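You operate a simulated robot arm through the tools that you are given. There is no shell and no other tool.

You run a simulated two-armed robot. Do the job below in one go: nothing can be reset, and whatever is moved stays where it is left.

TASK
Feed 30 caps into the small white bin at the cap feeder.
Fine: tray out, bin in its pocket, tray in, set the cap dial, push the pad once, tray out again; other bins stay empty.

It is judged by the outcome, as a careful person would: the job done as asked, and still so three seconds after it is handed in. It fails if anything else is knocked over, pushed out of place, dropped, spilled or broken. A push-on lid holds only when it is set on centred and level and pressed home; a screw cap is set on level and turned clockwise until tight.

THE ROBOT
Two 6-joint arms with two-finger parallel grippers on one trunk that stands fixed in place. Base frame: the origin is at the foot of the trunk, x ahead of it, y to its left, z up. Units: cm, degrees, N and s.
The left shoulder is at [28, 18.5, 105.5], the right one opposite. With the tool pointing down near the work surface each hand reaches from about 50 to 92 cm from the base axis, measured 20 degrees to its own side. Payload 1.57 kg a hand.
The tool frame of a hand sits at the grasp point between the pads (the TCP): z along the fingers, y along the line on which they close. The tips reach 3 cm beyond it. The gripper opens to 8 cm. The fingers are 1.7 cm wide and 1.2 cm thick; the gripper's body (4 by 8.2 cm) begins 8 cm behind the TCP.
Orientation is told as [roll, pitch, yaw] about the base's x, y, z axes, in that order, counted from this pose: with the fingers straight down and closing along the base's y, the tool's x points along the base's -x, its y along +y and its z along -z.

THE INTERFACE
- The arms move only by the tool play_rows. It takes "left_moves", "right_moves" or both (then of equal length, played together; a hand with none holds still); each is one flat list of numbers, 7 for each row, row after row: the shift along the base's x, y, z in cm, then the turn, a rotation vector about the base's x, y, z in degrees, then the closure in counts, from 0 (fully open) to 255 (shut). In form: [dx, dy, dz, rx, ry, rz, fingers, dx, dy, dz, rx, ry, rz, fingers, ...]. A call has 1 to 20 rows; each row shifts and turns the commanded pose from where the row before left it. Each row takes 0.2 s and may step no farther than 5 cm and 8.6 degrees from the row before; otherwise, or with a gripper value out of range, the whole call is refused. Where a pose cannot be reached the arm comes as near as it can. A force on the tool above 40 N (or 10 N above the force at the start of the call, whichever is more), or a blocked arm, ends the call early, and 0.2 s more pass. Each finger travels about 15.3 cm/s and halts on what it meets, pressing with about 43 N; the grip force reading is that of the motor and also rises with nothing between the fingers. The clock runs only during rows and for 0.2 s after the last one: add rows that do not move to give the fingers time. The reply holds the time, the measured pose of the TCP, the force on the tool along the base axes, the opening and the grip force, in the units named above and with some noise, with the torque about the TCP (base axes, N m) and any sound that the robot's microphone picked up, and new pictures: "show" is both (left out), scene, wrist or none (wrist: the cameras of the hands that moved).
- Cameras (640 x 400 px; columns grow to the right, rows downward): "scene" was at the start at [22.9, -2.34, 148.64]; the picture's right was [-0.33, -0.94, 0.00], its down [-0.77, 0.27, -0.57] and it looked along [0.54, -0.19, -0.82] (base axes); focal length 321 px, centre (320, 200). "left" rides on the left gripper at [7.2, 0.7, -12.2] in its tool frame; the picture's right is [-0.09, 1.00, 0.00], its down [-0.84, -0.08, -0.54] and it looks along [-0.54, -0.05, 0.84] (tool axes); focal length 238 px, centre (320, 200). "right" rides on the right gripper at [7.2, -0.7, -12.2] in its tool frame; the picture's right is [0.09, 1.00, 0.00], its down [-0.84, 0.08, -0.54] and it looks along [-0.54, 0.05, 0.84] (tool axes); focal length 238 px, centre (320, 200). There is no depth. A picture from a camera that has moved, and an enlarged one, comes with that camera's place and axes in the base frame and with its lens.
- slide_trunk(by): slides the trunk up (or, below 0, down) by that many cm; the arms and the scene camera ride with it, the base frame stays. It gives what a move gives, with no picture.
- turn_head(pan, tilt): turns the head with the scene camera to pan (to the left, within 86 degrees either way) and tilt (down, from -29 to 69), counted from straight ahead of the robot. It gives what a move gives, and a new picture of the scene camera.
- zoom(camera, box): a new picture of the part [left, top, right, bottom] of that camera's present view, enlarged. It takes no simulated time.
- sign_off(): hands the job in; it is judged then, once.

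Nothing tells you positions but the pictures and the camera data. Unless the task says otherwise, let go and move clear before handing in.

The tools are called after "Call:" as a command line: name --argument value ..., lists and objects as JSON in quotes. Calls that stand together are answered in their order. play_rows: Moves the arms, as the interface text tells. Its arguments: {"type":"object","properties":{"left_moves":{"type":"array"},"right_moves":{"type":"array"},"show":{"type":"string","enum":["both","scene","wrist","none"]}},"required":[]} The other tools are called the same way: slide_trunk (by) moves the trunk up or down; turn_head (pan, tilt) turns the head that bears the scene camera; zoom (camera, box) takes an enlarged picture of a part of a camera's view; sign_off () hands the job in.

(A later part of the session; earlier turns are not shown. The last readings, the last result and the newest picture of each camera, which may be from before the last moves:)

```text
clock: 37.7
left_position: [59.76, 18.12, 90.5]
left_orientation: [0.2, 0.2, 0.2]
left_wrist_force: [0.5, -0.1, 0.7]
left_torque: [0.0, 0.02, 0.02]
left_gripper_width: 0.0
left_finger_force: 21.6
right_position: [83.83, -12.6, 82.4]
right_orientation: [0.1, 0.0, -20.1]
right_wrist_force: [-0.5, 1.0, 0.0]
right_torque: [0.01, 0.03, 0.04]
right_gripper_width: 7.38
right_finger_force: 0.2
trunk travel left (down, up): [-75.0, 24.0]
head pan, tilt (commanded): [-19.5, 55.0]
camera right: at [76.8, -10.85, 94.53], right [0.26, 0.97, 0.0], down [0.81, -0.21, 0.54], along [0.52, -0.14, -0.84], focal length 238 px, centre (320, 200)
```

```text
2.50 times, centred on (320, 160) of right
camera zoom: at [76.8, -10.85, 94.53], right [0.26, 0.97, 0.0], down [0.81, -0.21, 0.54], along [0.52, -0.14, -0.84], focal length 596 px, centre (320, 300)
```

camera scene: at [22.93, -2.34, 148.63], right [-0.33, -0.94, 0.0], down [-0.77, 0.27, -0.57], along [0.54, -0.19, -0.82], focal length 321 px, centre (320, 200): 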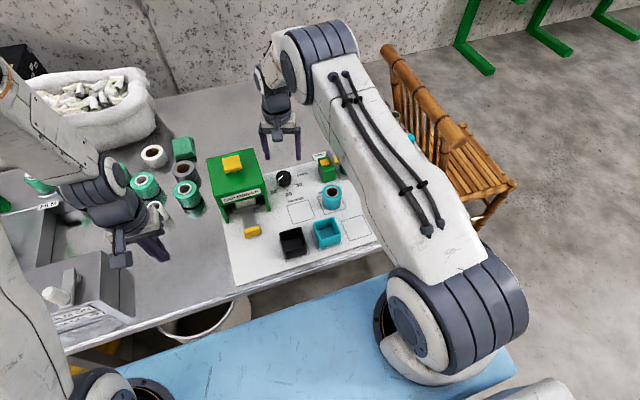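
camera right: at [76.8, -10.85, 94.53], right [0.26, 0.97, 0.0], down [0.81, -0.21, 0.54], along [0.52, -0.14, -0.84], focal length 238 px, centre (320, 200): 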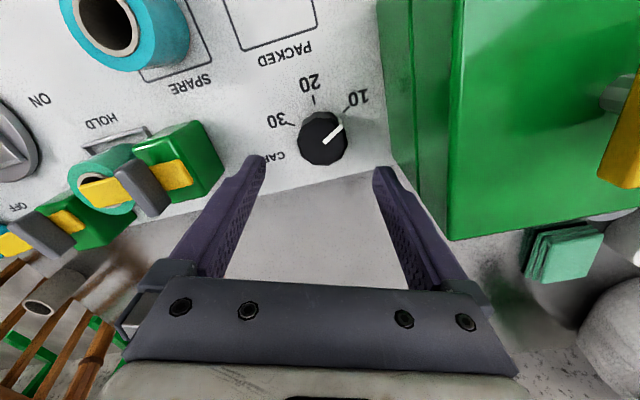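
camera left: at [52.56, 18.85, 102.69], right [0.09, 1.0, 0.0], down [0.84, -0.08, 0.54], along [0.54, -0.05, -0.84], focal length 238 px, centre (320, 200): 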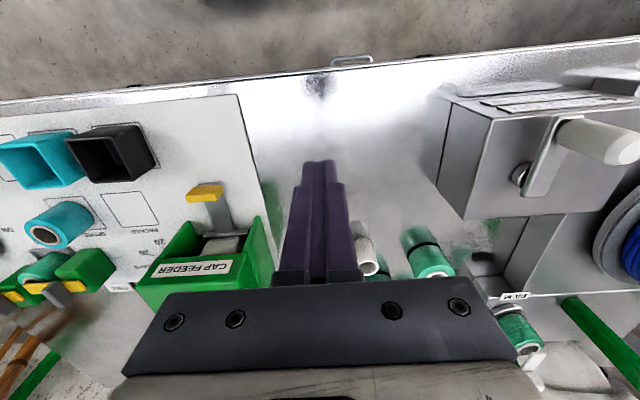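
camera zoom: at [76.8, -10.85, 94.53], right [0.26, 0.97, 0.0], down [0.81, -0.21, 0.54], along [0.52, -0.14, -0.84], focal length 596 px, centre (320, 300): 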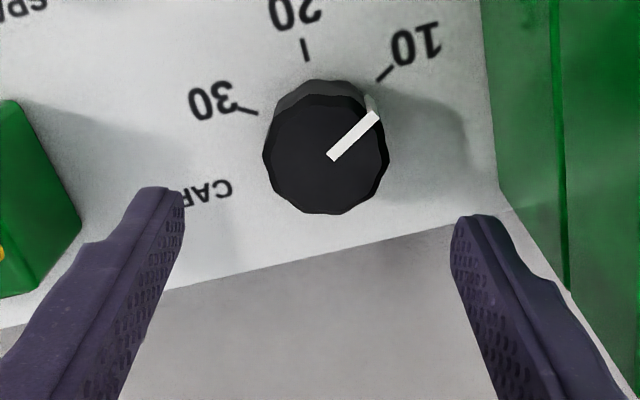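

The dial is centred within 0.15 cm of the hand and both fingers have clear space. I'll lower around the knob.

Call:
play_rows --right_moves '[-0.07, 0.1, -3.5, 0, 0, 0, 40, 0, 0, -3, 0, 0, 0, 40, 0, 0, -1.2, 0, 0, 0, 40, 0, 0, 0, 0, 0, 0, 40]' --show "both"

Call:
zoom --camera "right" --box '[240, 100, 400, 240]'

```text
clock: 38.7
left_position: [59.68, 18.27, 90.63]
left_orientation: [0.2, 0.2, 0.3]
left_wrist_force: [-0.2, 0.3, 0.8]
left_torque: [-0.03, 0.0, -0.03]
left_gripper_width: 0.02
left_finger_force: 21.2
right_position: [83.64, -12.22, 74.82]
right_orientation: [0.0, 0.1, -20.1]
right_wrist_force: [-0.3, 0.5, 0.3]
right_torque: [0.01, -0.02, 0.0]
right_gripper_width: 6.77
right_finger_force: 0.0
trunk travel left (down, up): [-75.0, 24.0]
head pan, tilt (commanded): [-19.5, 55.0]
camera scene: at [22.91, -2.34, 148.64], right [-0.33, -0.94, 0.0], down [-0.77, 0.27, -0.57], along [0.54, -0.19, -0.82], focal length 321 px, centre (320, 200)
camera right: at [76.6, -10.28, 86.93], right [0.26, 0.97, 0.0], down [0.81, -0.21, 0.54], along [0.52, -0.14, -0.84], focal length 238 px, centre (320, 200)
```

scene: 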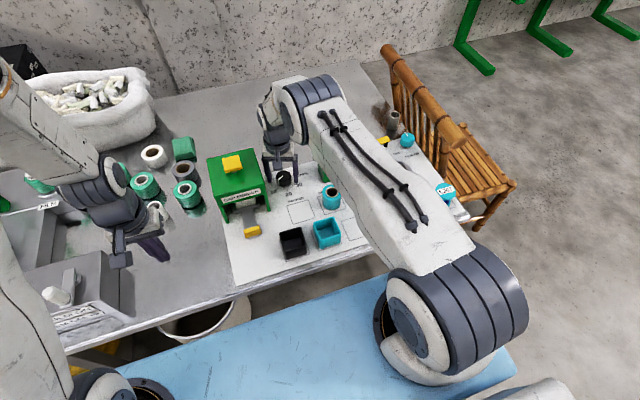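
right: 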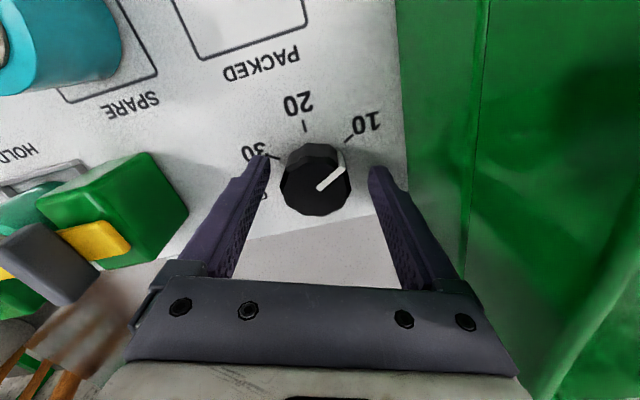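

```text
2.86 times, centred on (320, 170) of right
camera zoom: at [76.6, -10.28, 86.93], right [0.26, 0.97, 0.0], down [0.81, -0.21, 0.54], along [0.52, -0.14, -0.84], focal length 681 px, centre (320, 286)
```

zoom: 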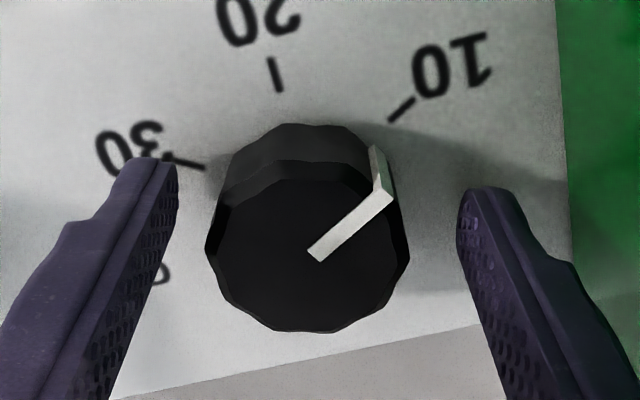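

Call:
play_rows --right_moves '[0.02, -0.2, -0.2, 0, 0, 0, 40, 0, 0, 0, 0, 0, 0, 80, 0, 0, 0, 0, 0, 0, 130, 0, 0, 0, 0, 0, 0, 130]' --show "wrist"

Call:
zoom --camera "right" --box '[240, 100, 400, 240]'

```text
clock: 39.7
left_position: [59.69, 18.39, 90.59]
left_orientation: [0.0, 0.2, 0.2]
left_wrist_force: [0.4, -0.1, 0.4]
left_torque: [0.03, 0.0, 0.0]
left_gripper_width: 0.0
left_finger_force: 21.7
right_position: [83.7, -12.24, 74.69]
right_orientation: [-0.1, 0.0, -20.1]
right_wrist_force: [-0.5, 0.3, -0.1]
right_torque: [0.4, -0.3, 0.06]
right_gripper_width: 4.45
right_finger_force: 44.6
trunk travel left (down, up): [-75.0, 24.0]
head pan, tilt (commanded): [-19.5, 55.0]
camera right: at [76.63, -10.55, 86.69], right [0.26, 0.97, 0.0], down [0.81, -0.21, 0.54], along [0.52, -0.14, -0.84], focal length 238 px, centre (320, 200)
```

right: 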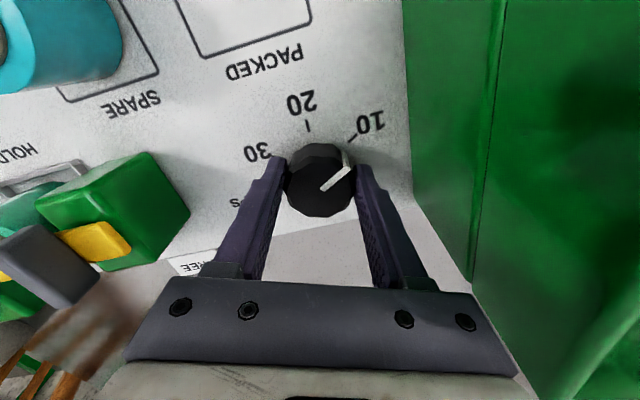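

```text
2.86 times, centred on (320, 170) of right
camera zoom: at [76.63, -10.55, 86.69], right [0.26, 0.97, 0.0], down [0.81, -0.21, 0.54], along [0.52, -0.14, -0.84], focal length 681 px, centre (320, 286)
```

zoom: 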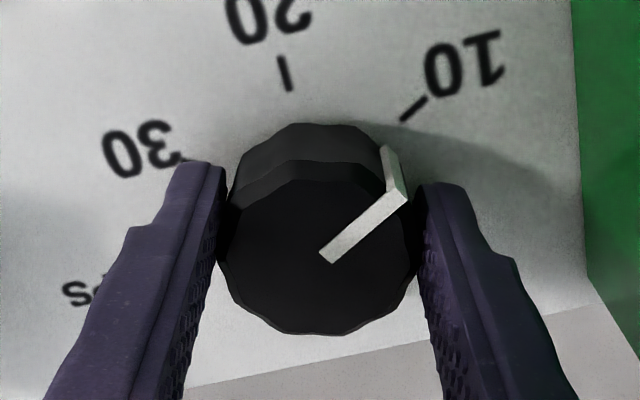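

The knob is gripped with almost no side load. I'll turn it +28° first and watch the forces and the pointer.

Call:
play_rows --right_moves '[0, 0, 0, 0, 0, 5, 130, 0, 0, 0, 0, 0, 7, 130, 0, 0, 0, 0, 0, 8, 130, 0, 0, 0, 0, 0, 8, 130]' --show "wrist"

Call:
zoom --camera "right" --box '[240, 100, 400, 240]'

```text
clock: 40.7
left_position: [59.67, 18.09, 90.58]
left_orientation: [0.1, 0.2, 0.1]
left_wrist_force: [0.0, 0.5, 0.3]
left_torque: [0.05, 0.01, -0.01]
left_gripper_width: 0.01
left_finger_force: 21.7
right_position: [83.75, -12.65, 74.59]
right_orientation: [0.1, 0.0, 8.1]
right_wrist_force: [-7.7, -10.3, 5.8]
right_torque: [0.46, -0.58, -0.05]
right_gripper_width: 4.45
right_finger_force: 45.2
trunk travel left (down, up): [-75.0, 24.0]
head pan, tilt (commanded): [-19.5, 55.0]
camera right: at [76.58, -14.21, 86.7], right [-0.23, 0.97, 0.0], down [0.82, 0.19, 0.54], along [0.53, 0.12, -0.84], focal length 238 px, centre (320, 200)
```

right: 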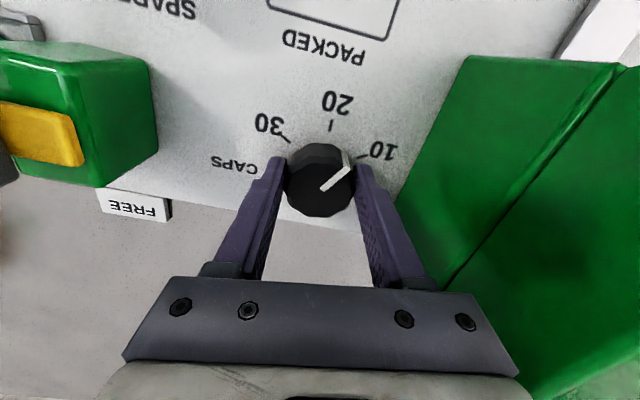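

```text
2.86 times, centred on (320, 170) of right
camera zoom: at [76.58, -14.21, 86.7], right [-0.23, 0.97, 0.0], down [0.82, 0.19, 0.54], along [0.53, 0.12, -0.84], focal length 681 px, centre (320, 286)
```

zoom: 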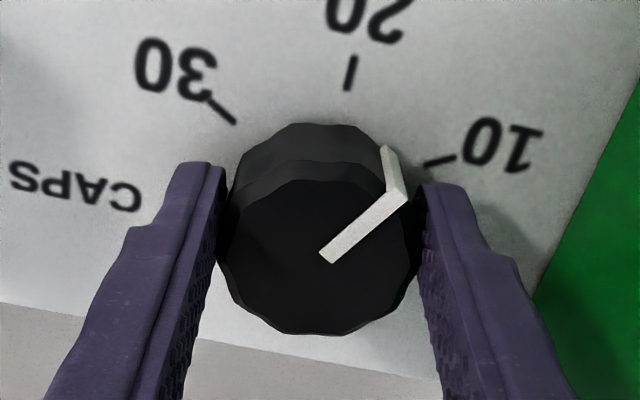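

The pointer turns with the gripper and the force is modest. I'll ease the side load and keep turning.

Call:
play_rows --right_moves '[-0.06, -0.08, 0.03, 0, 0, 7, 130, 0, 0, 0, 0, 0, 8, 130, 0, 0, 0, 0, 0, 8, 130, 0, 0, 0, 0, 0, 8, 130]' --show "wrist"

Call:
zoom --camera "right" --box '[240, 100, 400, 240]'

```text
clock: 41.7
left_position: [59.78, 18.2, 90.51]
left_orientation: [0.3, 0.3, 0.1]
left_wrist_force: [0.3, 0.2, 0.7]
left_torque: [0.03, -0.02, 0.03]
left_gripper_width: 0.0
left_finger_force: 21.4
right_position: [83.77, -12.84, 74.63]
right_orientation: [-0.2, -0.1, 39.0]
right_wrist_force: [13.5, -21.3, -9.6]
right_torque: [-0.28, 0.74, -0.06]
right_gripper_width: 4.44
right_finger_force: 45.0
trunk travel left (down, up): [-75.0, 24.0]
head pan, tilt (commanded): [-19.5, 55.0]
camera right: at [78.46, -17.77, 86.68], right [-0.7, 0.72, 0.0], down [0.6, 0.59, 0.54], along [0.39, 0.38, -0.84], focal length 238 px, centre (320, 200)
```

right: 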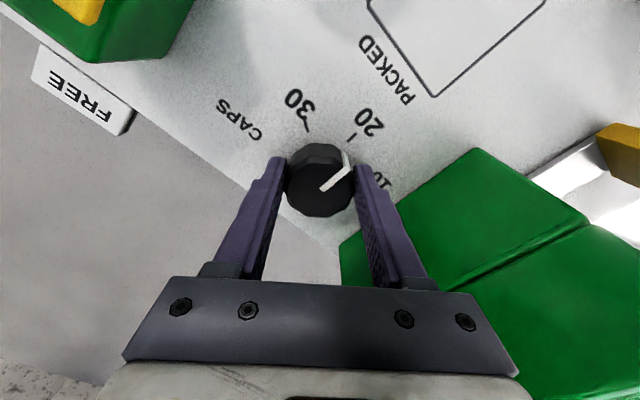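

```text
2.86 times, centred on (320, 170) of right
camera zoom: at [78.46, -17.77, 86.68], right [-0.7, 0.72, 0.0], down [0.6, 0.59, 0.54], along [0.39, 0.38, -0.84], focal length 681 px, centre (320, 286)
```

zoom: 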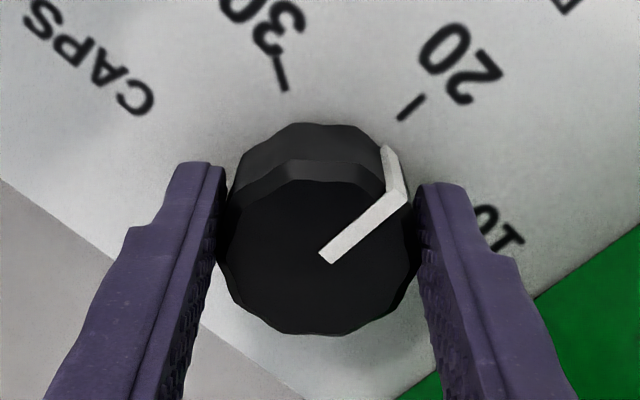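

The pointer is at 20 now. The readings show the knob axis lies about 0.65 cm beyond the TCP, so I'll ease the load and turn along an arc about that axis instead of about the TCP.

Call:
play_rows --right_moves '[0.12, -0.19, -0.08, 0, 0, 0, 130, 0.085, -0.08, 0, 0, 0, 8, 130, 0.07, -0.057, 0, 0, 0, 8, 130, 0.078, -0.047, 0, 0, 0, 8, 130, 0, 0, 0, 0, 0, 0, 130]' --show "wrist"

Call:
zoom --camera "right" --box '[240, 100, 400, 240]'

```text
clock: 42.9
left_position: [59.6, 18.33, 90.65]
left_orientation: [0.2, 0.2, 0.1]
left_wrist_force: [0.1, 0.0, 0.6]
left_torque: [-0.01, 0.0, 0.0]
left_gripper_width: 0.0
left_finger_force: 20.8
right_position: [83.9, -12.78, 74.6]
right_orientation: [0.2, 0.0, 63.1]
right_wrist_force: [-5.8, -0.4, 6.8]
right_torque: [-0.91, 0.15, 0.0]
right_gripper_width: 4.42
right_finger_force: 44.9
trunk travel left (down, up): [-75.0, 24.0]
head pan, tilt (commanded): [-19.5, 55.0]
camera right: at [81.15, -19.54, 86.7], right [-0.93, 0.37, 0.0], down [0.31, 0.78, 0.54], along [0.2, 0.5, -0.84], focal length 238 px, centre (320, 200)
```

right: 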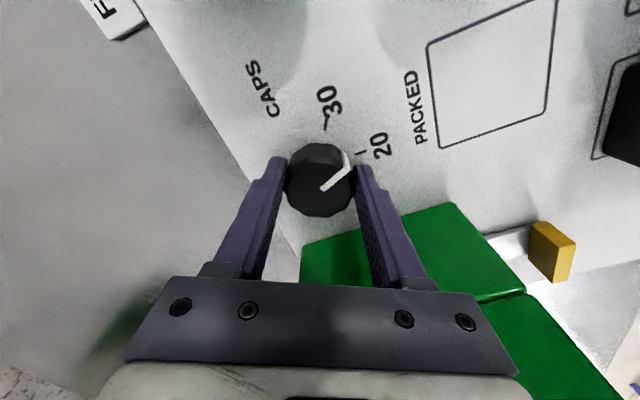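

```text
2.86 times, centred on (320, 170) of right
camera zoom: at [81.15, -19.54, 86.7], right [-0.93, 0.37, 0.0], down [0.31, 0.78, 0.54], along [0.2, 0.5, -0.84], focal length 681 px, centre (320, 286)
```

zoom: 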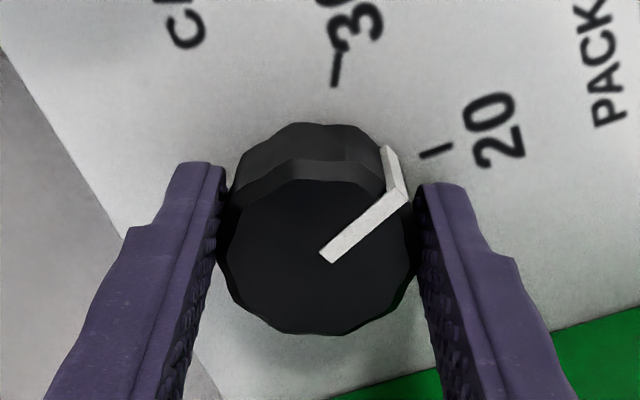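

Call:
play_rows --right_moves '[0.03, -0.036, 0.05, 0, 0, 8, 130, 0.088, -0.023, 0, 0, 0, 8, 130, 0.09, -0.011, 0, 0, 0, 8, 130, 0.09, 0, 0, 0, 0, 8, 130, 0, 0, 0, 0, 0, 0, 130]' --show "wrist"

Call:
zoom --camera "right" --box '[240, 100, 400, 240]'

Call:
zoom --camera "scene" --box '[250, 150, 330, 220]'

```text
clock: 44.1
left_position: [59.68, 18.24, 90.63]
left_orientation: [0.1, 0.2, 0.1]
left_wrist_force: [0.6, 0.3, 0.5]
left_torque: [-0.04, -0.01, 0.01]
left_gripper_width: 0.04
left_finger_force: 21.3
right_position: [84.01, -12.89, 74.5]
right_orientation: [0.2, -0.2, 95.1]
right_wrist_force: [-23.6, 17.4, 6.4]
right_torque: [-0.04, -0.28, 0.1]
right_gripper_width: 4.44
right_finger_force: 45.1
trunk travel left (down, up): [-75.0, 24.0]
head pan, tilt (commanded): [-19.5, 55.0]
camera right: at [85.33, -19.97, 86.68], right [-0.98, -0.18, 0.0], down [-0.15, 0.83, 0.54], along [-0.1, 0.53, -0.84], focal length 238 px, centre (320, 200)
```

right: 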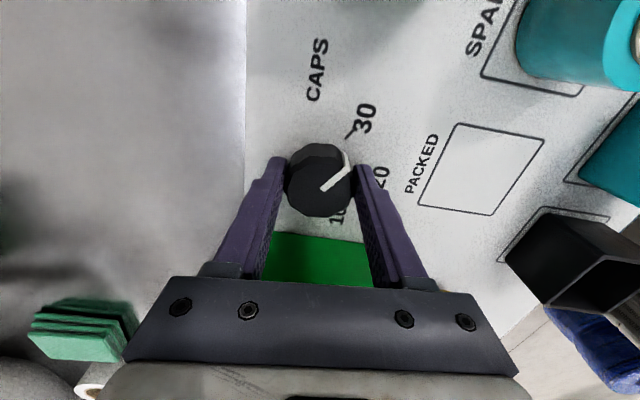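

```text
2.86 times, centred on (320, 170) of right
camera zoom: at [85.33, -19.97, 86.68], right [-0.98, -0.18, 0.0], down [-0.15, 0.83, 0.54], along [-0.1, 0.53, -0.84], focal length 681 px, centre (320, 286)
```

zoom: 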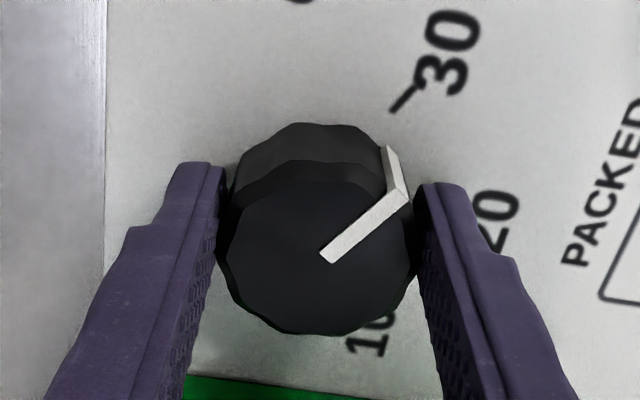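

```text
5.71 times, centred on (290, 185) of scene
camera zoom: at [22.77, -2.26, 148.66], right [-0.33, -0.94, 0.0], down [-0.77, 0.27, -0.57], along [0.54, -0.19, -0.82], focal length 1837 px, centre (491, 286)
```

zoom: 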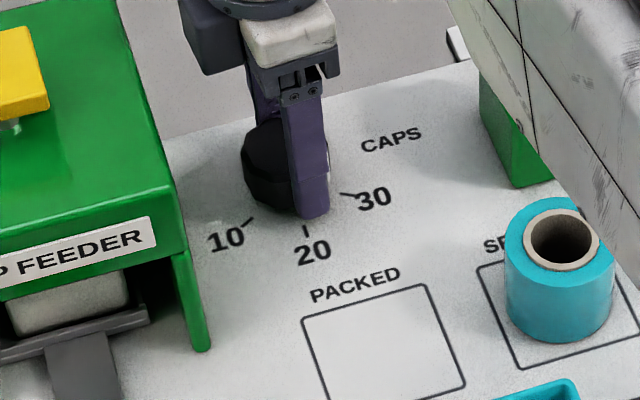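

The pointer is about 5° short of 30. I'll ease the side load and make the last few degrees.

Call:
play_rows --right_moves '[-0.18, 0.13, 0.05, 0, 0, 0, 130, 0.0, 0, 0, 0, 0, 5, 130, 0, 0, 0, 0, 0, 0, 130]' --show "wrist"

Call:
zoom --camera "right" --box '[240, 100, 400, 240]'

```text
clock: 44.9
left_position: [59.67, 18.31, 90.57]
left_orientation: [0.1, 0.2, 0.1]
left_wrist_force: [-0.3, -0.6, -0.2]
left_torque: [0.01, 0.0, 0.01]
left_gripper_width: 0.01
left_finger_force: 21.2
right_position: [84.07, -12.85, 74.46]
right_orientation: [0.0, 0.0, 100.0]
right_wrist_force: [-12.8, 16.4, -7.9]
right_torque: [0.83, -0.43, 0.03]
right_gripper_width: 4.43
right_finger_force: 45.0
trunk travel left (down, up): [-75.0, 24.0]
head pan, tilt (commanded): [-19.5, 55.0]
camera right: at [85.92, -19.82, 86.69], right [-0.96, -0.26, 0.0], down [-0.22, 0.81, 0.54], along [-0.14, 0.52, -0.84], focal length 238 px, centre (320, 200)
```

right: 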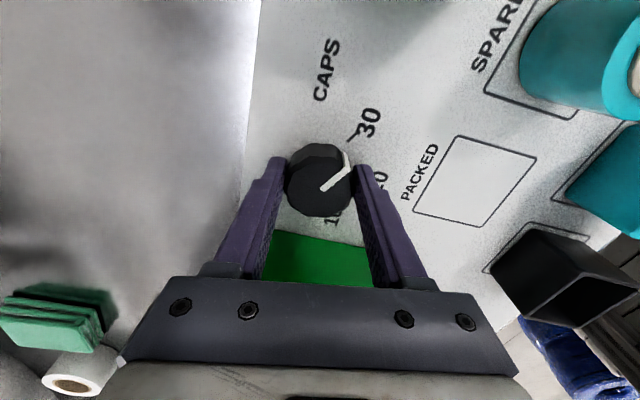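

```text
2.86 times, centred on (320, 170) of right
camera zoom: at [85.92, -19.82, 86.69], right [-0.96, -0.26, 0.0], down [-0.22, 0.81, 0.54], along [-0.14, 0.52, -0.84], focal length 681 px, centre (320, 286)
```

zoom: 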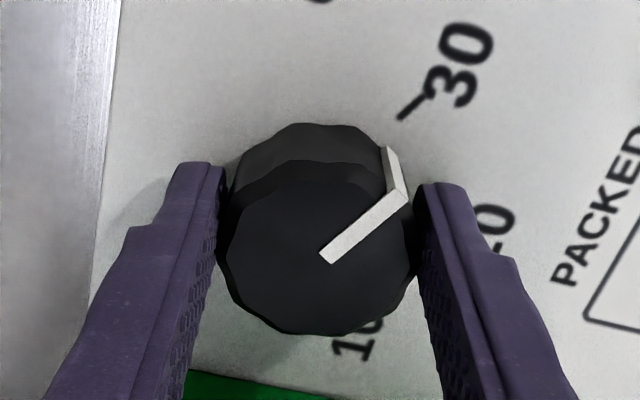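

The 30 tick now lines up with the pointer just as the 10 tick did before. I'll ease the load, open the fingers, lift off and check the dial.

Call:
play_rows --right_moves '[-0.1, 0.13, -0.05, 0, 0, 0, 130, 0, 0, 0, 0, 0, 0, 110, 0, 0, 0, 0, 0, 0, 70, 0, 0, 0, 0, 0, 0, 50, 0, 0, 2, 0, 0, 0, 50, 0, 0, 4, 0, 0, 0, 50, 0, 0, 4, 0, 0, 0, 50, 0, 0, 4, 0, 0, 0, 50]' --show "both"

Call:
zoom --camera "right" --box '[260, 60, 400, 200]'

Call:
zoom --camera "scene" --box '[250, 150, 330, 220]'

```text
clock: 46.7
left_position: [59.77, 18.26, 90.56]
left_orientation: [0.1, 0.1, 0.2]
left_wrist_force: [0.5, 0.2, -1.2]
left_torque: [-0.01, 0.04, 0.03]
left_gripper_width: 0.0
left_finger_force: 21.8
right_position: [84.12, -12.8, 88.28]
right_orientation: [0.0, 0.0, 99.9]
right_wrist_force: [0.4, 0.7, 1.2]
right_torque: [-0.03, 0.03, 0.02]
right_gripper_width: 6.44
right_finger_force: 0.1
trunk travel left (down, up): [-75.0, 24.0]
head pan, tilt (commanded): [-19.5, 55.0]
camera scene: at [22.91, -2.34, 148.63], right [-0.33, -0.94, 0.0], down [-0.77, 0.27, -0.57], along [0.54, -0.19, -0.82], focal length 321 px, centre (320, 200)
camera right: at [85.9, -19.78, 100.49], right [-0.96, -0.26, 0.0], down [-0.22, 0.81, 0.54], along [-0.14, 0.52, -0.84], focal length 238 px, centre (320, 200)
```

scene: 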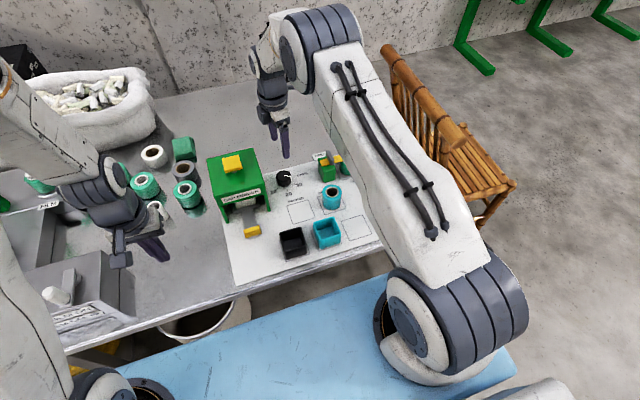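
right: 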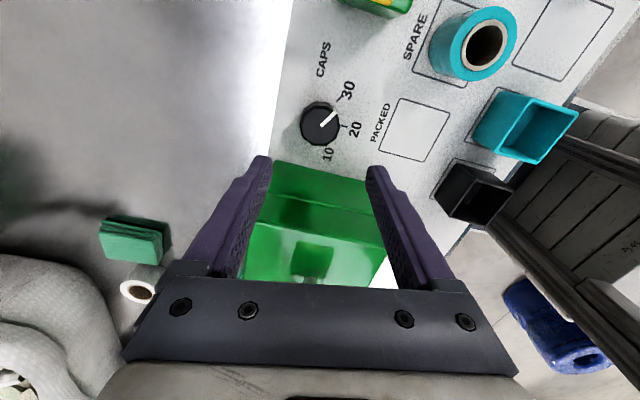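

```text
2.86 times, centred on (330, 130) of right
camera zoom: at [85.9, -19.78, 100.49], right [-0.96, -0.26, 0.0], down [-0.22, 0.81, 0.54], along [-0.14, 0.52, -0.84], focal length 681 px, centre (291, 400)
```

zoom: 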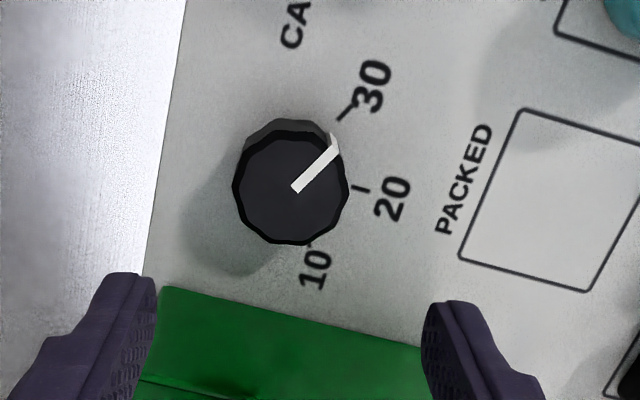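

```text
5.71 times, centred on (290, 185) of scene
camera zoom: at [22.91, -2.34, 148.63], right [-0.33, -0.94, 0.0], down [-0.77, 0.27, -0.57], along [0.54, -0.19, -0.82], focal length 1837 px, centre (491, 286)
```

zoom: 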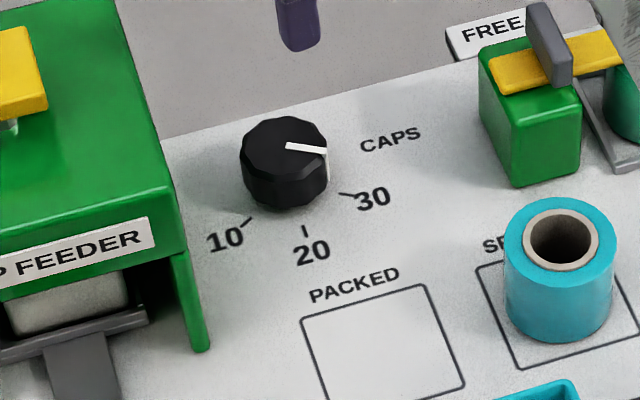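

The dial now points at 30. I'll retract the right hand, untwisting it as it goes, so the left hand can press the pad.

Call:
play_rows --right_moves '[0, -1, 4, 0, 0, 0, 50, -1.3, -1.2, 0.5, 0, 0, -8.3, 50, -1.3, -1.2, 0, 0, 0, -8.3, 50, -1.3, -1.2, 0, 0, 0, -8.3, 50, -1.3, -1.2, 0, 0, 0, -8.3, 50, -1.3, -1.2, 0, 0, 0, -8.3, 50, -1.3, -1.2, 0, 0, 0, -8.3, 50, -1.3, -1.2, 0, 0, 0, -8.3, 50, -1.3, -1.2, 0, 0, 0, -8.3, 50, -1.3, -1.2, 0, 0, 0, -8.3, 50, -1.3, -1.2, 0, 0, 0, -8.3, 50, -1.3, -1.2, 0, 0, 0, -8.3, 50, -1.3, -1.2, 0, 0, 0, -8.3, 50]' --show "both"

Call:
zoom --camera "scene" --box '[195, 140, 315, 240]'

Call:
zoom --camera "left" --box '[100, 160, 300, 320]'

```text
clock: 49.5
left_position: [59.76, 18.33, 90.58]
left_orientation: [0.1, 0.2, 0.2]
left_wrist_force: [-0.6, 0.0, 0.5]
left_torque: [0.0, -0.01, -0.02]
left_gripper_width: 0.01
left_finger_force: 21.2
right_position: [68.36, -28.18, 92.93]
right_orientation: [0.0, 0.0, 0.3]
right_wrist_force: [-0.9, 0.2, -0.1]
right_torque: [-0.02, -0.01, -0.02]
right_gripper_width: 6.43
right_finger_force: 0.0
trunk travel left (down, up): [-75.0, 24.0]
head pan, tilt (commanded): [-19.5, 55.0]
camera scene: at [22.91, -2.33, 148.64], right [-0.33, -0.94, 0.0], down [-0.77, 0.27, -0.57], along [0.54, -0.19, -0.82], focal length 321 px, centre (320, 200)
camera right: at [61.12, -28.83, 105.1], right [-0.1, 1.0, 0.0], down [0.84, 0.08, 0.54], along [0.54, 0.05, -0.84], focal length 238 px, centre (320, 200)
```

scene: 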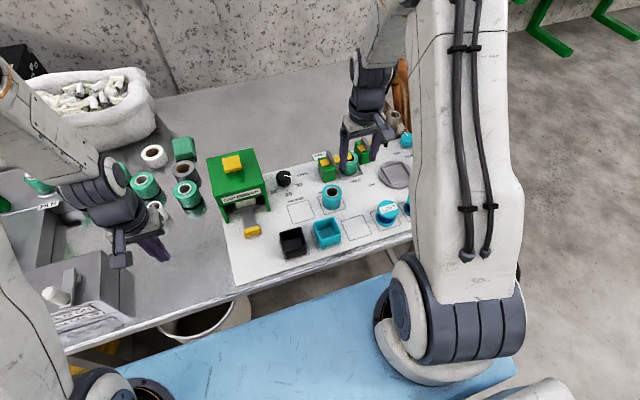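
right: 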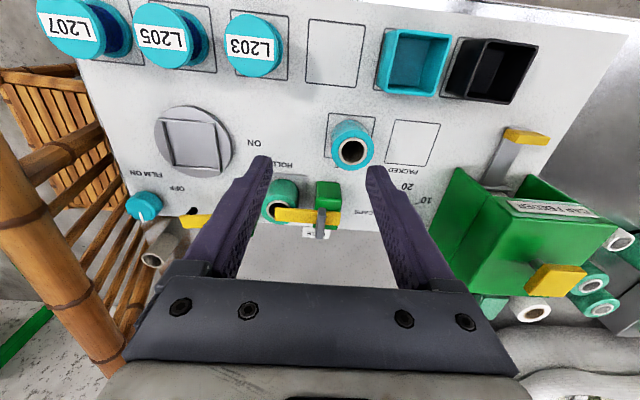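

```text
4.00 times, centred on (255, 190) of scene
camera zoom: at [22.91, -2.33, 148.64], right [-0.33, -0.94, 0.0], down [-0.77, 0.27, -0.57], along [0.54, -0.19, -0.82], focal length 1286 px, centre (580, 240)
```

zoom: 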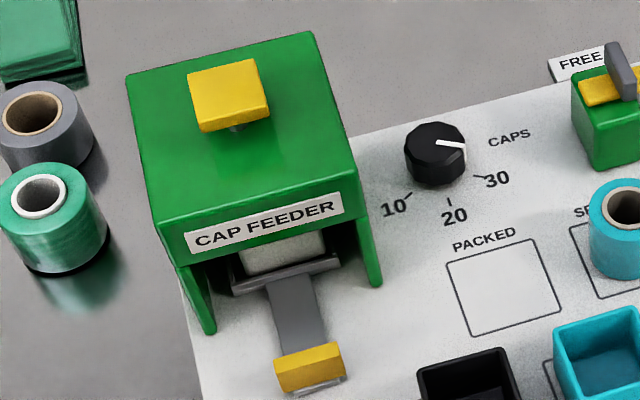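

```text
2.50 times, centred on (200, 240) of left
camera zoom: at [52.59, 18.8, 102.68], right [0.09, 1.0, 0.0], down [0.84, -0.08, 0.54], along [0.54, -0.05, -0.84], focal length 596 px, centre (620, 100)
```

zoom: 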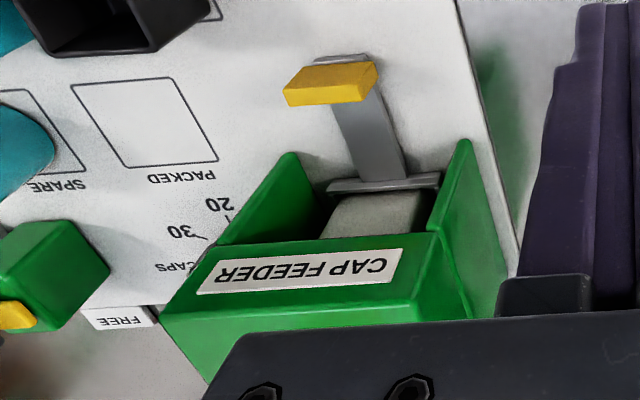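

Call:
zoom --camera "right" --box '[500, 250, 620, 310]'

Call:
zoom --camera "scene" --box '[205, 140, 275, 190]'

```text
5.33 times, centred on (560, 280) of right
camera zoom: at [61.12, -28.83, 105.1], right [-0.1, 1.0, 0.0], down [0.84, 0.08, 0.54], along [0.54, 0.05, -0.84], focal length 1271 px, centre (-960, -227)
```

zoom: 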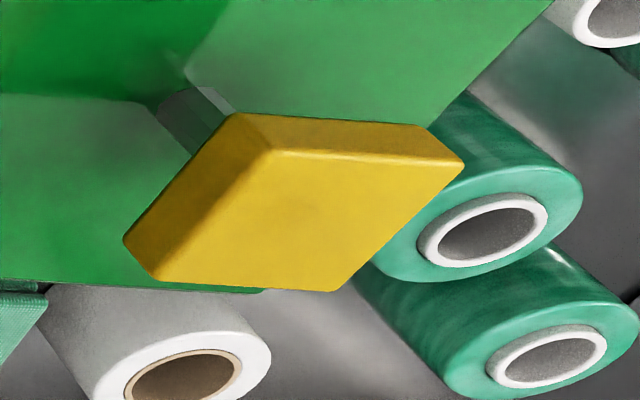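

```text
8.00 times, centred on (240, 165) of scene
camera zoom: at [22.91, -2.33, 148.64], right [-0.33, -0.94, 0.0], down [-0.77, 0.27, -0.57], along [0.54, -0.19, -0.82], focal length 2571 px, centre (960, 480)
```

zoom: 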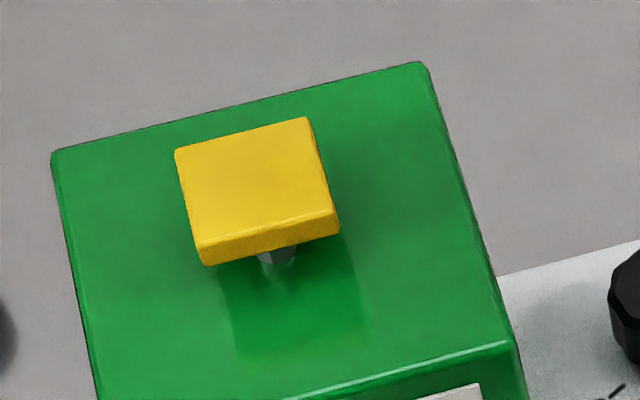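

The pad's top is at about (81.45, 0.56, 87.35). I'll bring the closed left fingers high above it first.

Call:
play_rows --left_moves '[2.5, -2.0, 2, 0, 0, 0, 255, 3.2, -2.6, 2, 0, 0, 0, 255, 3.2, -2.6, 1.5, 0, 0, 0, 255, 3.2, -2.6, 1, 0, 0, 0, 255, 3.2, -2.6, 0, 0, 0, 0, 255, 3.2, -2.7, 0, 0, 0, 0, 255, 3.2, -2.67, 0, 0, 0, 0, 255, 0, 0, 0, 0, 0, 0, 255]' --show "both"

Call:
zoom --camera "left" --box '[240, 100, 400, 240]'

```text
clock: 51.3
left_position: [81.5, 0.81, 96.71]
left_orientation: [0.2, 0.4, 0.3]
left_wrist_force: [-0.3, -0.2, -0.2]
left_torque: [0.01, 0.02, 0.02]
left_gripper_width: 0.0
left_finger_force: 21.2
right_position: [68.47, -28.14, 93.01]
right_orientation: [0.0, 0.1, 0.3]
right_wrist_force: [0.3, -0.1, 0.2]
right_torque: [-0.01, 0.04, 0.01]
right_gripper_width: 6.42
right_finger_force: 0.1
trunk travel left (down, up): [-75.0, 24.0]
head pan, tilt (commanded): [-19.5, 55.0]
camera scene: at [22.92, -2.36, 148.63], right [-0.33, -0.94, 0.0], down [-0.77, 0.27, -0.57], along [0.54, -0.19, -0.82], focal length 321 px, centre (320, 200)
camera left: at [74.36, 1.15, 108.92], right [0.09, 1.0, 0.0], down [0.84, -0.08, 0.54], along [0.54, -0.05, -0.84], focal length 238 px, centre (320, 200)
```

scene: 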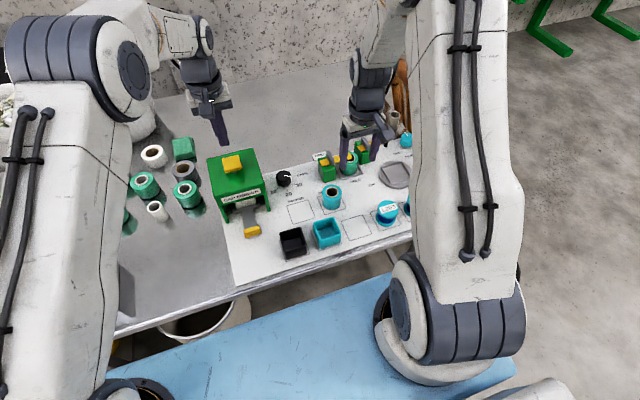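
left: 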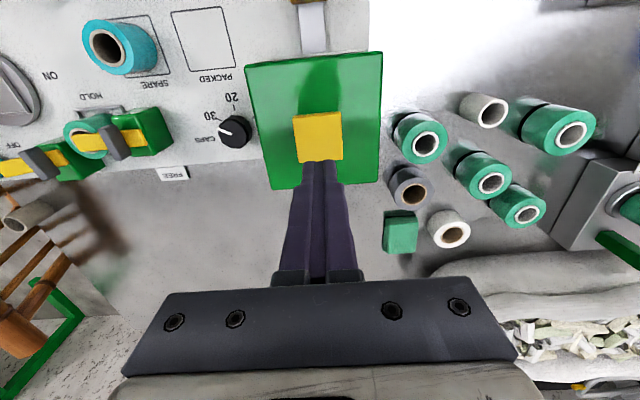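

```text
2.86 times, centred on (320, 170) of left
camera zoom: at [74.36, 1.15, 108.92], right [0.09, 1.0, 0.0], down [0.84, -0.08, 0.54], along [0.54, -0.05, -0.84], focal length 681 px, centre (320, 286)
```

zoom: 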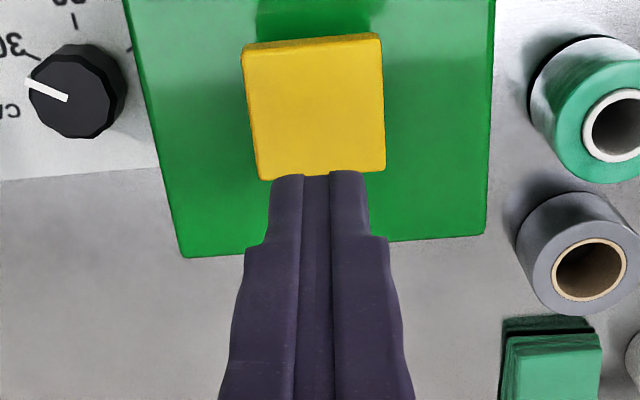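

The fingers are over the pad. I'll lower to just above it.

Call:
play_rows --left_moves '[0, -0.3, -3, 0, 0, 0, 255, 0, 0, -2.3, 0, 0, 0, 255, 0, 0, 0, 0, 0, 0, 255, 0, 0, 0, 0, 0, 0, 255]' --show "both"

Call:
zoom --camera "scene" --box '[195, 120, 275, 190]'

Call:
zoom --camera "right" --box '[480, 220, 640, 320]'

```text
clock: 52.3
left_position: [81.64, 0.27, 91.6]
left_orientation: [0.0, 0.2, 0.2]
left_wrist_force: [-0.7, -0.4, -1.3]
left_torque: [-0.02, 0.0, -0.04]
left_gripper_width: 0.03
left_finger_force: 21.1
right_position: [68.37, -28.18, 93.0]
right_orientation: [0.1, 0.0, 0.2]
right_wrist_force: [-0.2, 0.6, -0.4]
right_torque: [0.04, 0.0, 0.03]
right_gripper_width: 6.44
right_finger_force: 0.1
trunk travel left (down, up): [-75.0, 24.0]
head pan, tilt (commanded): [-19.5, 55.0]
camera scene: at [22.9, -2.35, 148.64], right [-0.33, -0.94, 0.0], down [-0.77, 0.27, -0.57], along [0.54, -0.19, -0.82], focal length 321 px, centre (320, 200)
camera left: at [74.43, 0.94, 103.74], right [0.09, 1.0, 0.0], down [0.84, -0.08, 0.54], along [0.54, -0.05, -0.84], focal length 238 px, centre (320, 200)
```

scene: 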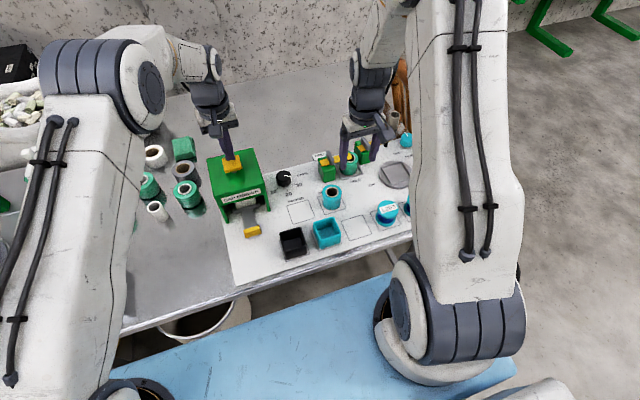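
left: 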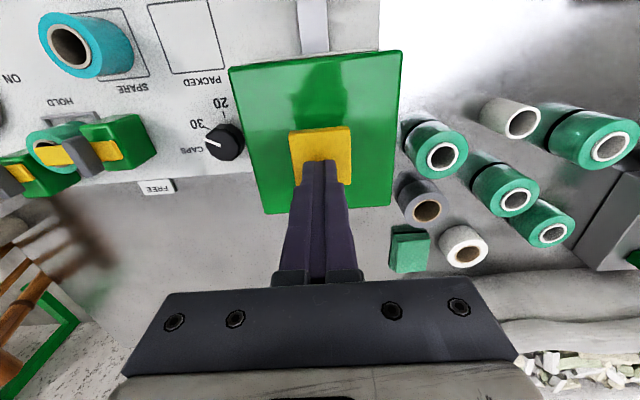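

```text
5.71 times, centred on (235, 155) of scene
camera zoom: at [22.9, -2.35, 148.64], right [-0.33, -0.94, 0.0], down [-0.77, 0.27, -0.57], along [0.54, -0.19, -0.82], focal length 1837 px, centre (806, 457)
```

zoom: 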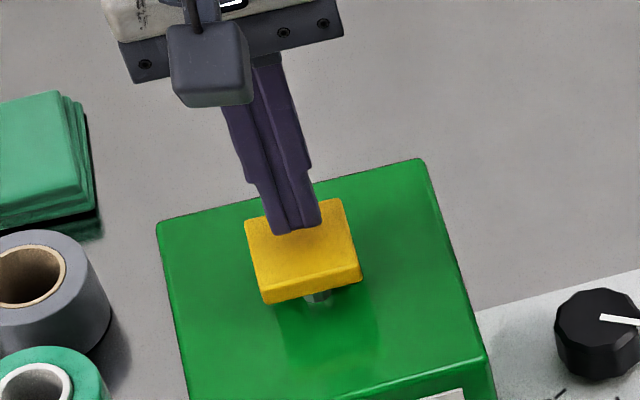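

```text
4.00 times, centred on (560, 270) of right
camera zoom: at [61.12, -28.84, 105.1], right [-0.1, 1.0, 0.0], down [0.84, 0.08, 0.54], along [0.54, 0.05, -0.84], focal length 953 px, centre (-640, -80)
```

zoom: 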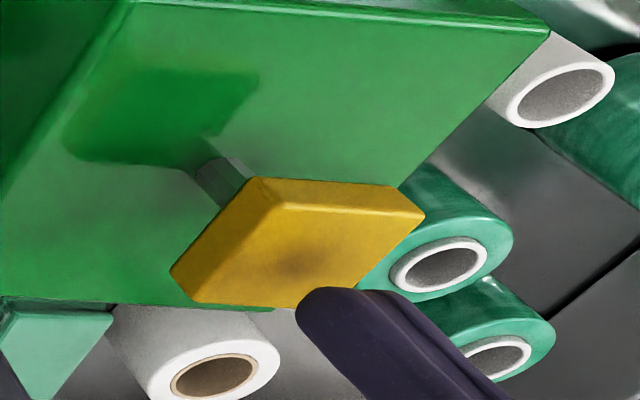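

The fingers hover about 1.2 cm over the pad's middle. Now a single steady push down, listening for the feeder.

Call:
play_rows --left_moves '[-0.1, 0.2, -0.6, 0, 0, 0, 255, 0, 0, -0.6, 0, 0, 0, 255, 0, 0, -0.3, 0, 0, 0, 255, 0, 0, -0.3, 0, 0, 0, 255, 0, 0, -0.3, 0, 0, 0, 255]' --show "both"

```text
clock: 53.5
left_position: [81.49, 0.55, 89.63]
left_orientation: [0.2, 0.1, 0.2]
left_wrist_force: [0.8, 0.2, 2.1]
left_torque: [0.01, -0.07, 0.0]
left_gripper_width: 0.0
left_finger_force: 21.6
right_position: [68.22, -28.04, 92.89]
right_orientation: [0.1, 0.1, 0.3]
right_wrist_force: [-0.1, 0.5, -0.4]
right_torque: [0.0, 0.01, 0.0]
right_gripper_width: 6.44
right_finger_force: 0.0
trunk travel left (down, up): [-75.0, 24.0]
head pan, tilt (commanded): [-19.5, 55.0]
camera scene: at [22.9, -2.34, 148.64], right [-0.33, -0.94, 0.0], down [-0.77, 0.27, -0.57], along [0.54, -0.19, -0.82], focal length 321 px, centre (320, 200)
camera left: at [74.32, 1.07, 101.73], right [0.09, 1.0, 0.0], down [0.84, -0.08, 0.54], along [0.54, -0.05, -0.84], focal length 238 px, centre (320, 200)
```

scene: 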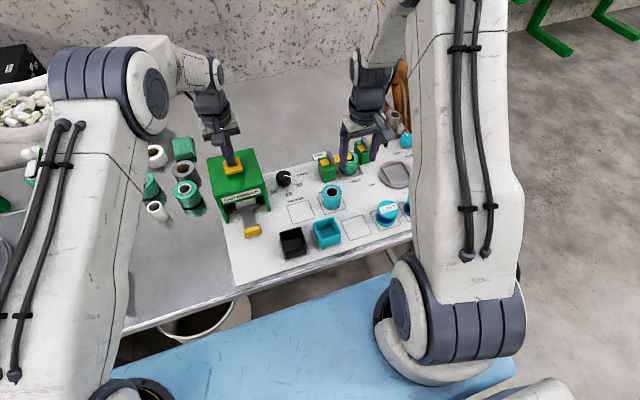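
left: 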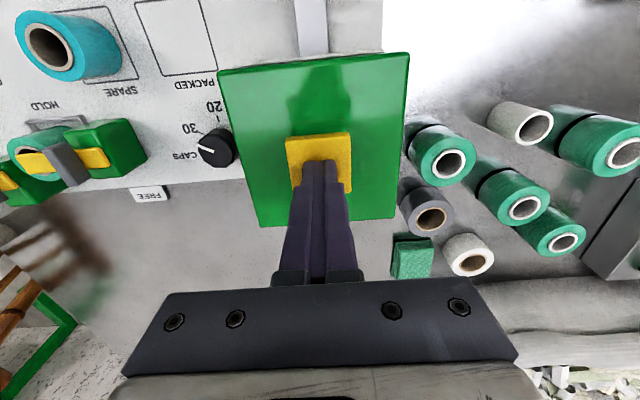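

Contact is made, with the pad's spring pushing back lightly. I'll continue the same push.

Call:
play_rows --left_moves '[0, 0, -0.3, 0, 0, 0, 255, 0, 0, -0.3, 0, 0, 0, 255, 0, 0, -0.2, 0, 0, 0, 255]' --show "scene"

Call:
zoom --camera "scene" --box '[195, 130, 275, 230]'

```text
clock: 54.3
left_position: [81.37, 0.54, 88.77]
left_orientation: [0.2, 0.2, 0.2]
left_wrist_force: [-2.5, 3.3, 12.5]
left_torque: [0.04, 0.07, -0.04]
left_gripper_width: 0.0
left_finger_force: 21.8
right_position: [68.4, -28.18, 93.12]
right_orientation: [0.0, 0.1, 0.4]
right_wrist_force: [-0.6, 0.0, 0.3]
right_torque: [0.03, -0.02, 0.0]
right_gripper_width: 6.41
right_finger_force: 0.1
trunk travel left (down, up): [-75.0, 24.0]
head pan, tilt (commanded): [-19.5, 55.0]
heard: click
camera scene: at [22.83, -2.33, 148.67], right [-0.33, -0.94, 0.0], down [-0.77, 0.27, -0.57], along [0.54, -0.19, -0.82], focal length 321 px, centre (320, 200)
```

scene: 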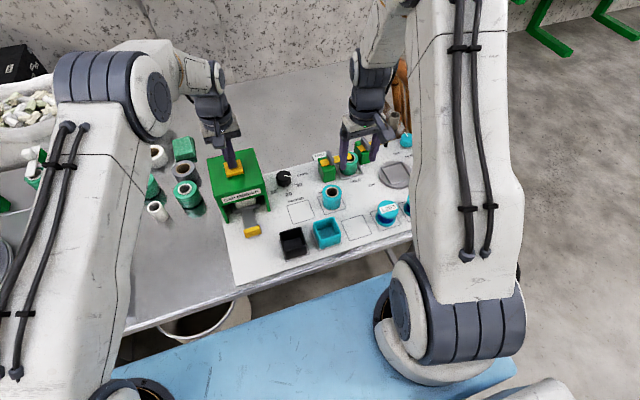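

```text
4.00 times, centred on (235, 180) of scene
camera zoom: at [22.83, -2.33, 148.67], right [-0.33, -0.94, 0.0], down [-0.77, 0.27, -0.57], along [0.54, -0.19, -0.82], focal length 1286 px, centre (660, 280)
```

zoom: 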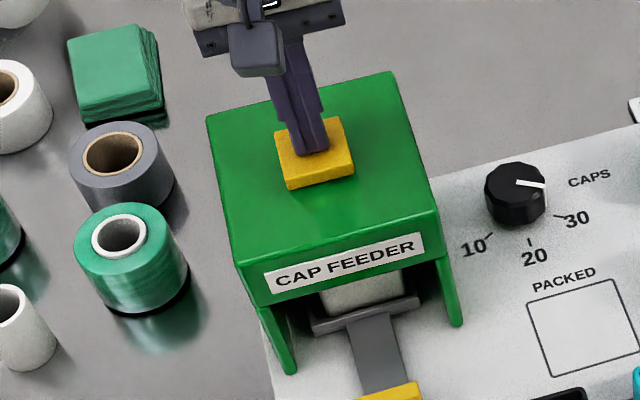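

A click was heard, so the pad is fully pushed once. I'll lift straight off and go back to the left, giving the caps time to fall.

Call:
play_rows --left_moves '[0, 0, 1.5, 0, 0, 0, 255, 0, 0, 3, 0, 0, 0, 255, 0, 0, 4, 0, 0, 0, 255, -3.2, 2.6, 0, 0, 0, 0, 255, -3.2, 2.6, 0, 0, 0, 0, 255, -3.2, 2.6, 0, 0, 0, 0, 255, -3.2, 2.6, -1, 0, 0, 0, 255, -3.2, 2.6, -1.5, 0, 0, 0, 255, -3.2, 2, -2, 0, 0, 0, 255, 0, 0, 0, 0, 0, 0, 255, 0, 0, 0, 0, 0, 0, 255, 0, 0, 0, 0, 0, 0, 255]' --show "both"

Call:
zoom --camera "scene" --box '[195, 140, 315, 250]'

```text
clock: 56.9
left_position: [62.31, 15.54, 92.88]
left_orientation: [0.0, 0.2, 0.2]
left_wrist_force: [-0.9, -0.3, -1.2]
left_torque: [0.05, -0.01, 0.04]
left_gripper_width: 0.0
left_finger_force: 21.4
right_position: [68.34, -28.17, 92.98]
right_orientation: [-0.1, 0.0, 0.3]
right_wrist_force: [-1.2, 0.2, -0.2]
right_torque: [0.04, 0.03, 0.01]
right_gripper_width: 6.44
right_finger_force: 0.0
trunk travel left (down, up): [-75.0, 24.0]
head pan, tilt (commanded): [-19.5, 55.0]
camera scene: at [22.9, -2.34, 148.64], right [-0.33, -0.94, 0.0], down [-0.77, 0.27, -0.57], along [0.54, -0.19, -0.82], focal length 321 px, centre (320, 200)
camera left: at [55.27, 16.12, 104.9], right [0.09, 1.0, 0.0], down [0.84, -0.08, 0.54], along [0.54, -0.05, -0.84], focal length 238 px, centre (320, 200)
```

scene: 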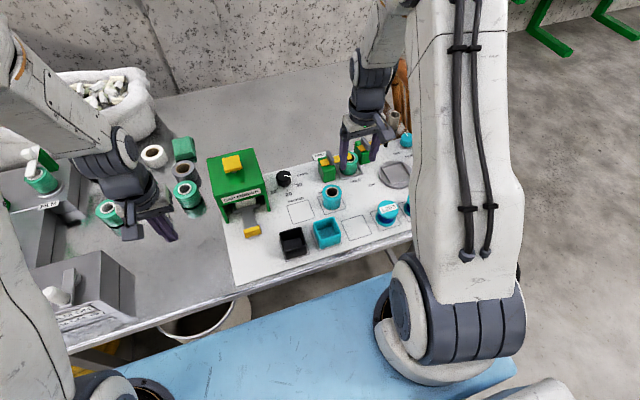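
left: 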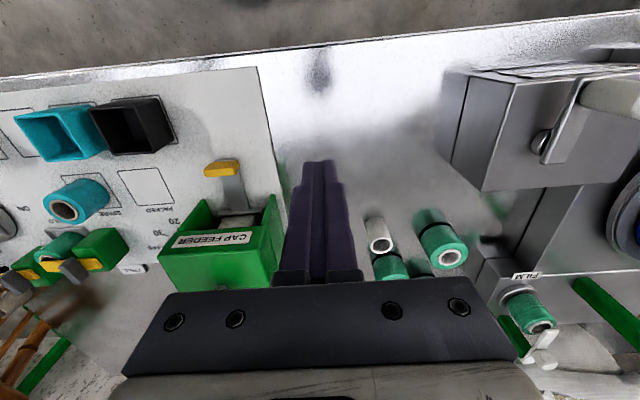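

```text
3.64 times, centred on (255, 195) of scene
camera zoom: at [22.9, -2.34, 148.64], right [-0.33, -0.94, 0.0], down [-0.77, 0.27, -0.57], along [0.54, -0.19, -0.82], focal length 1169 px, centre (556, 218)
```

zoom: 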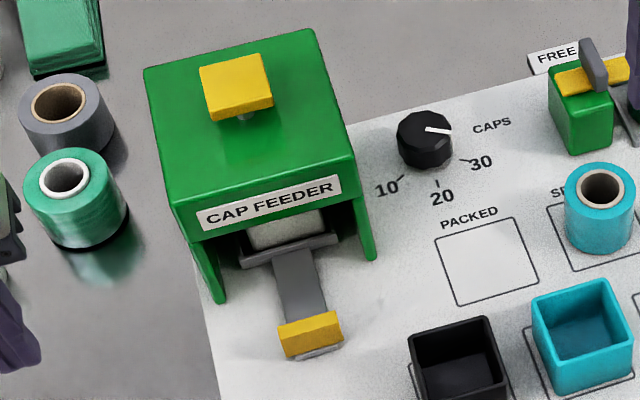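

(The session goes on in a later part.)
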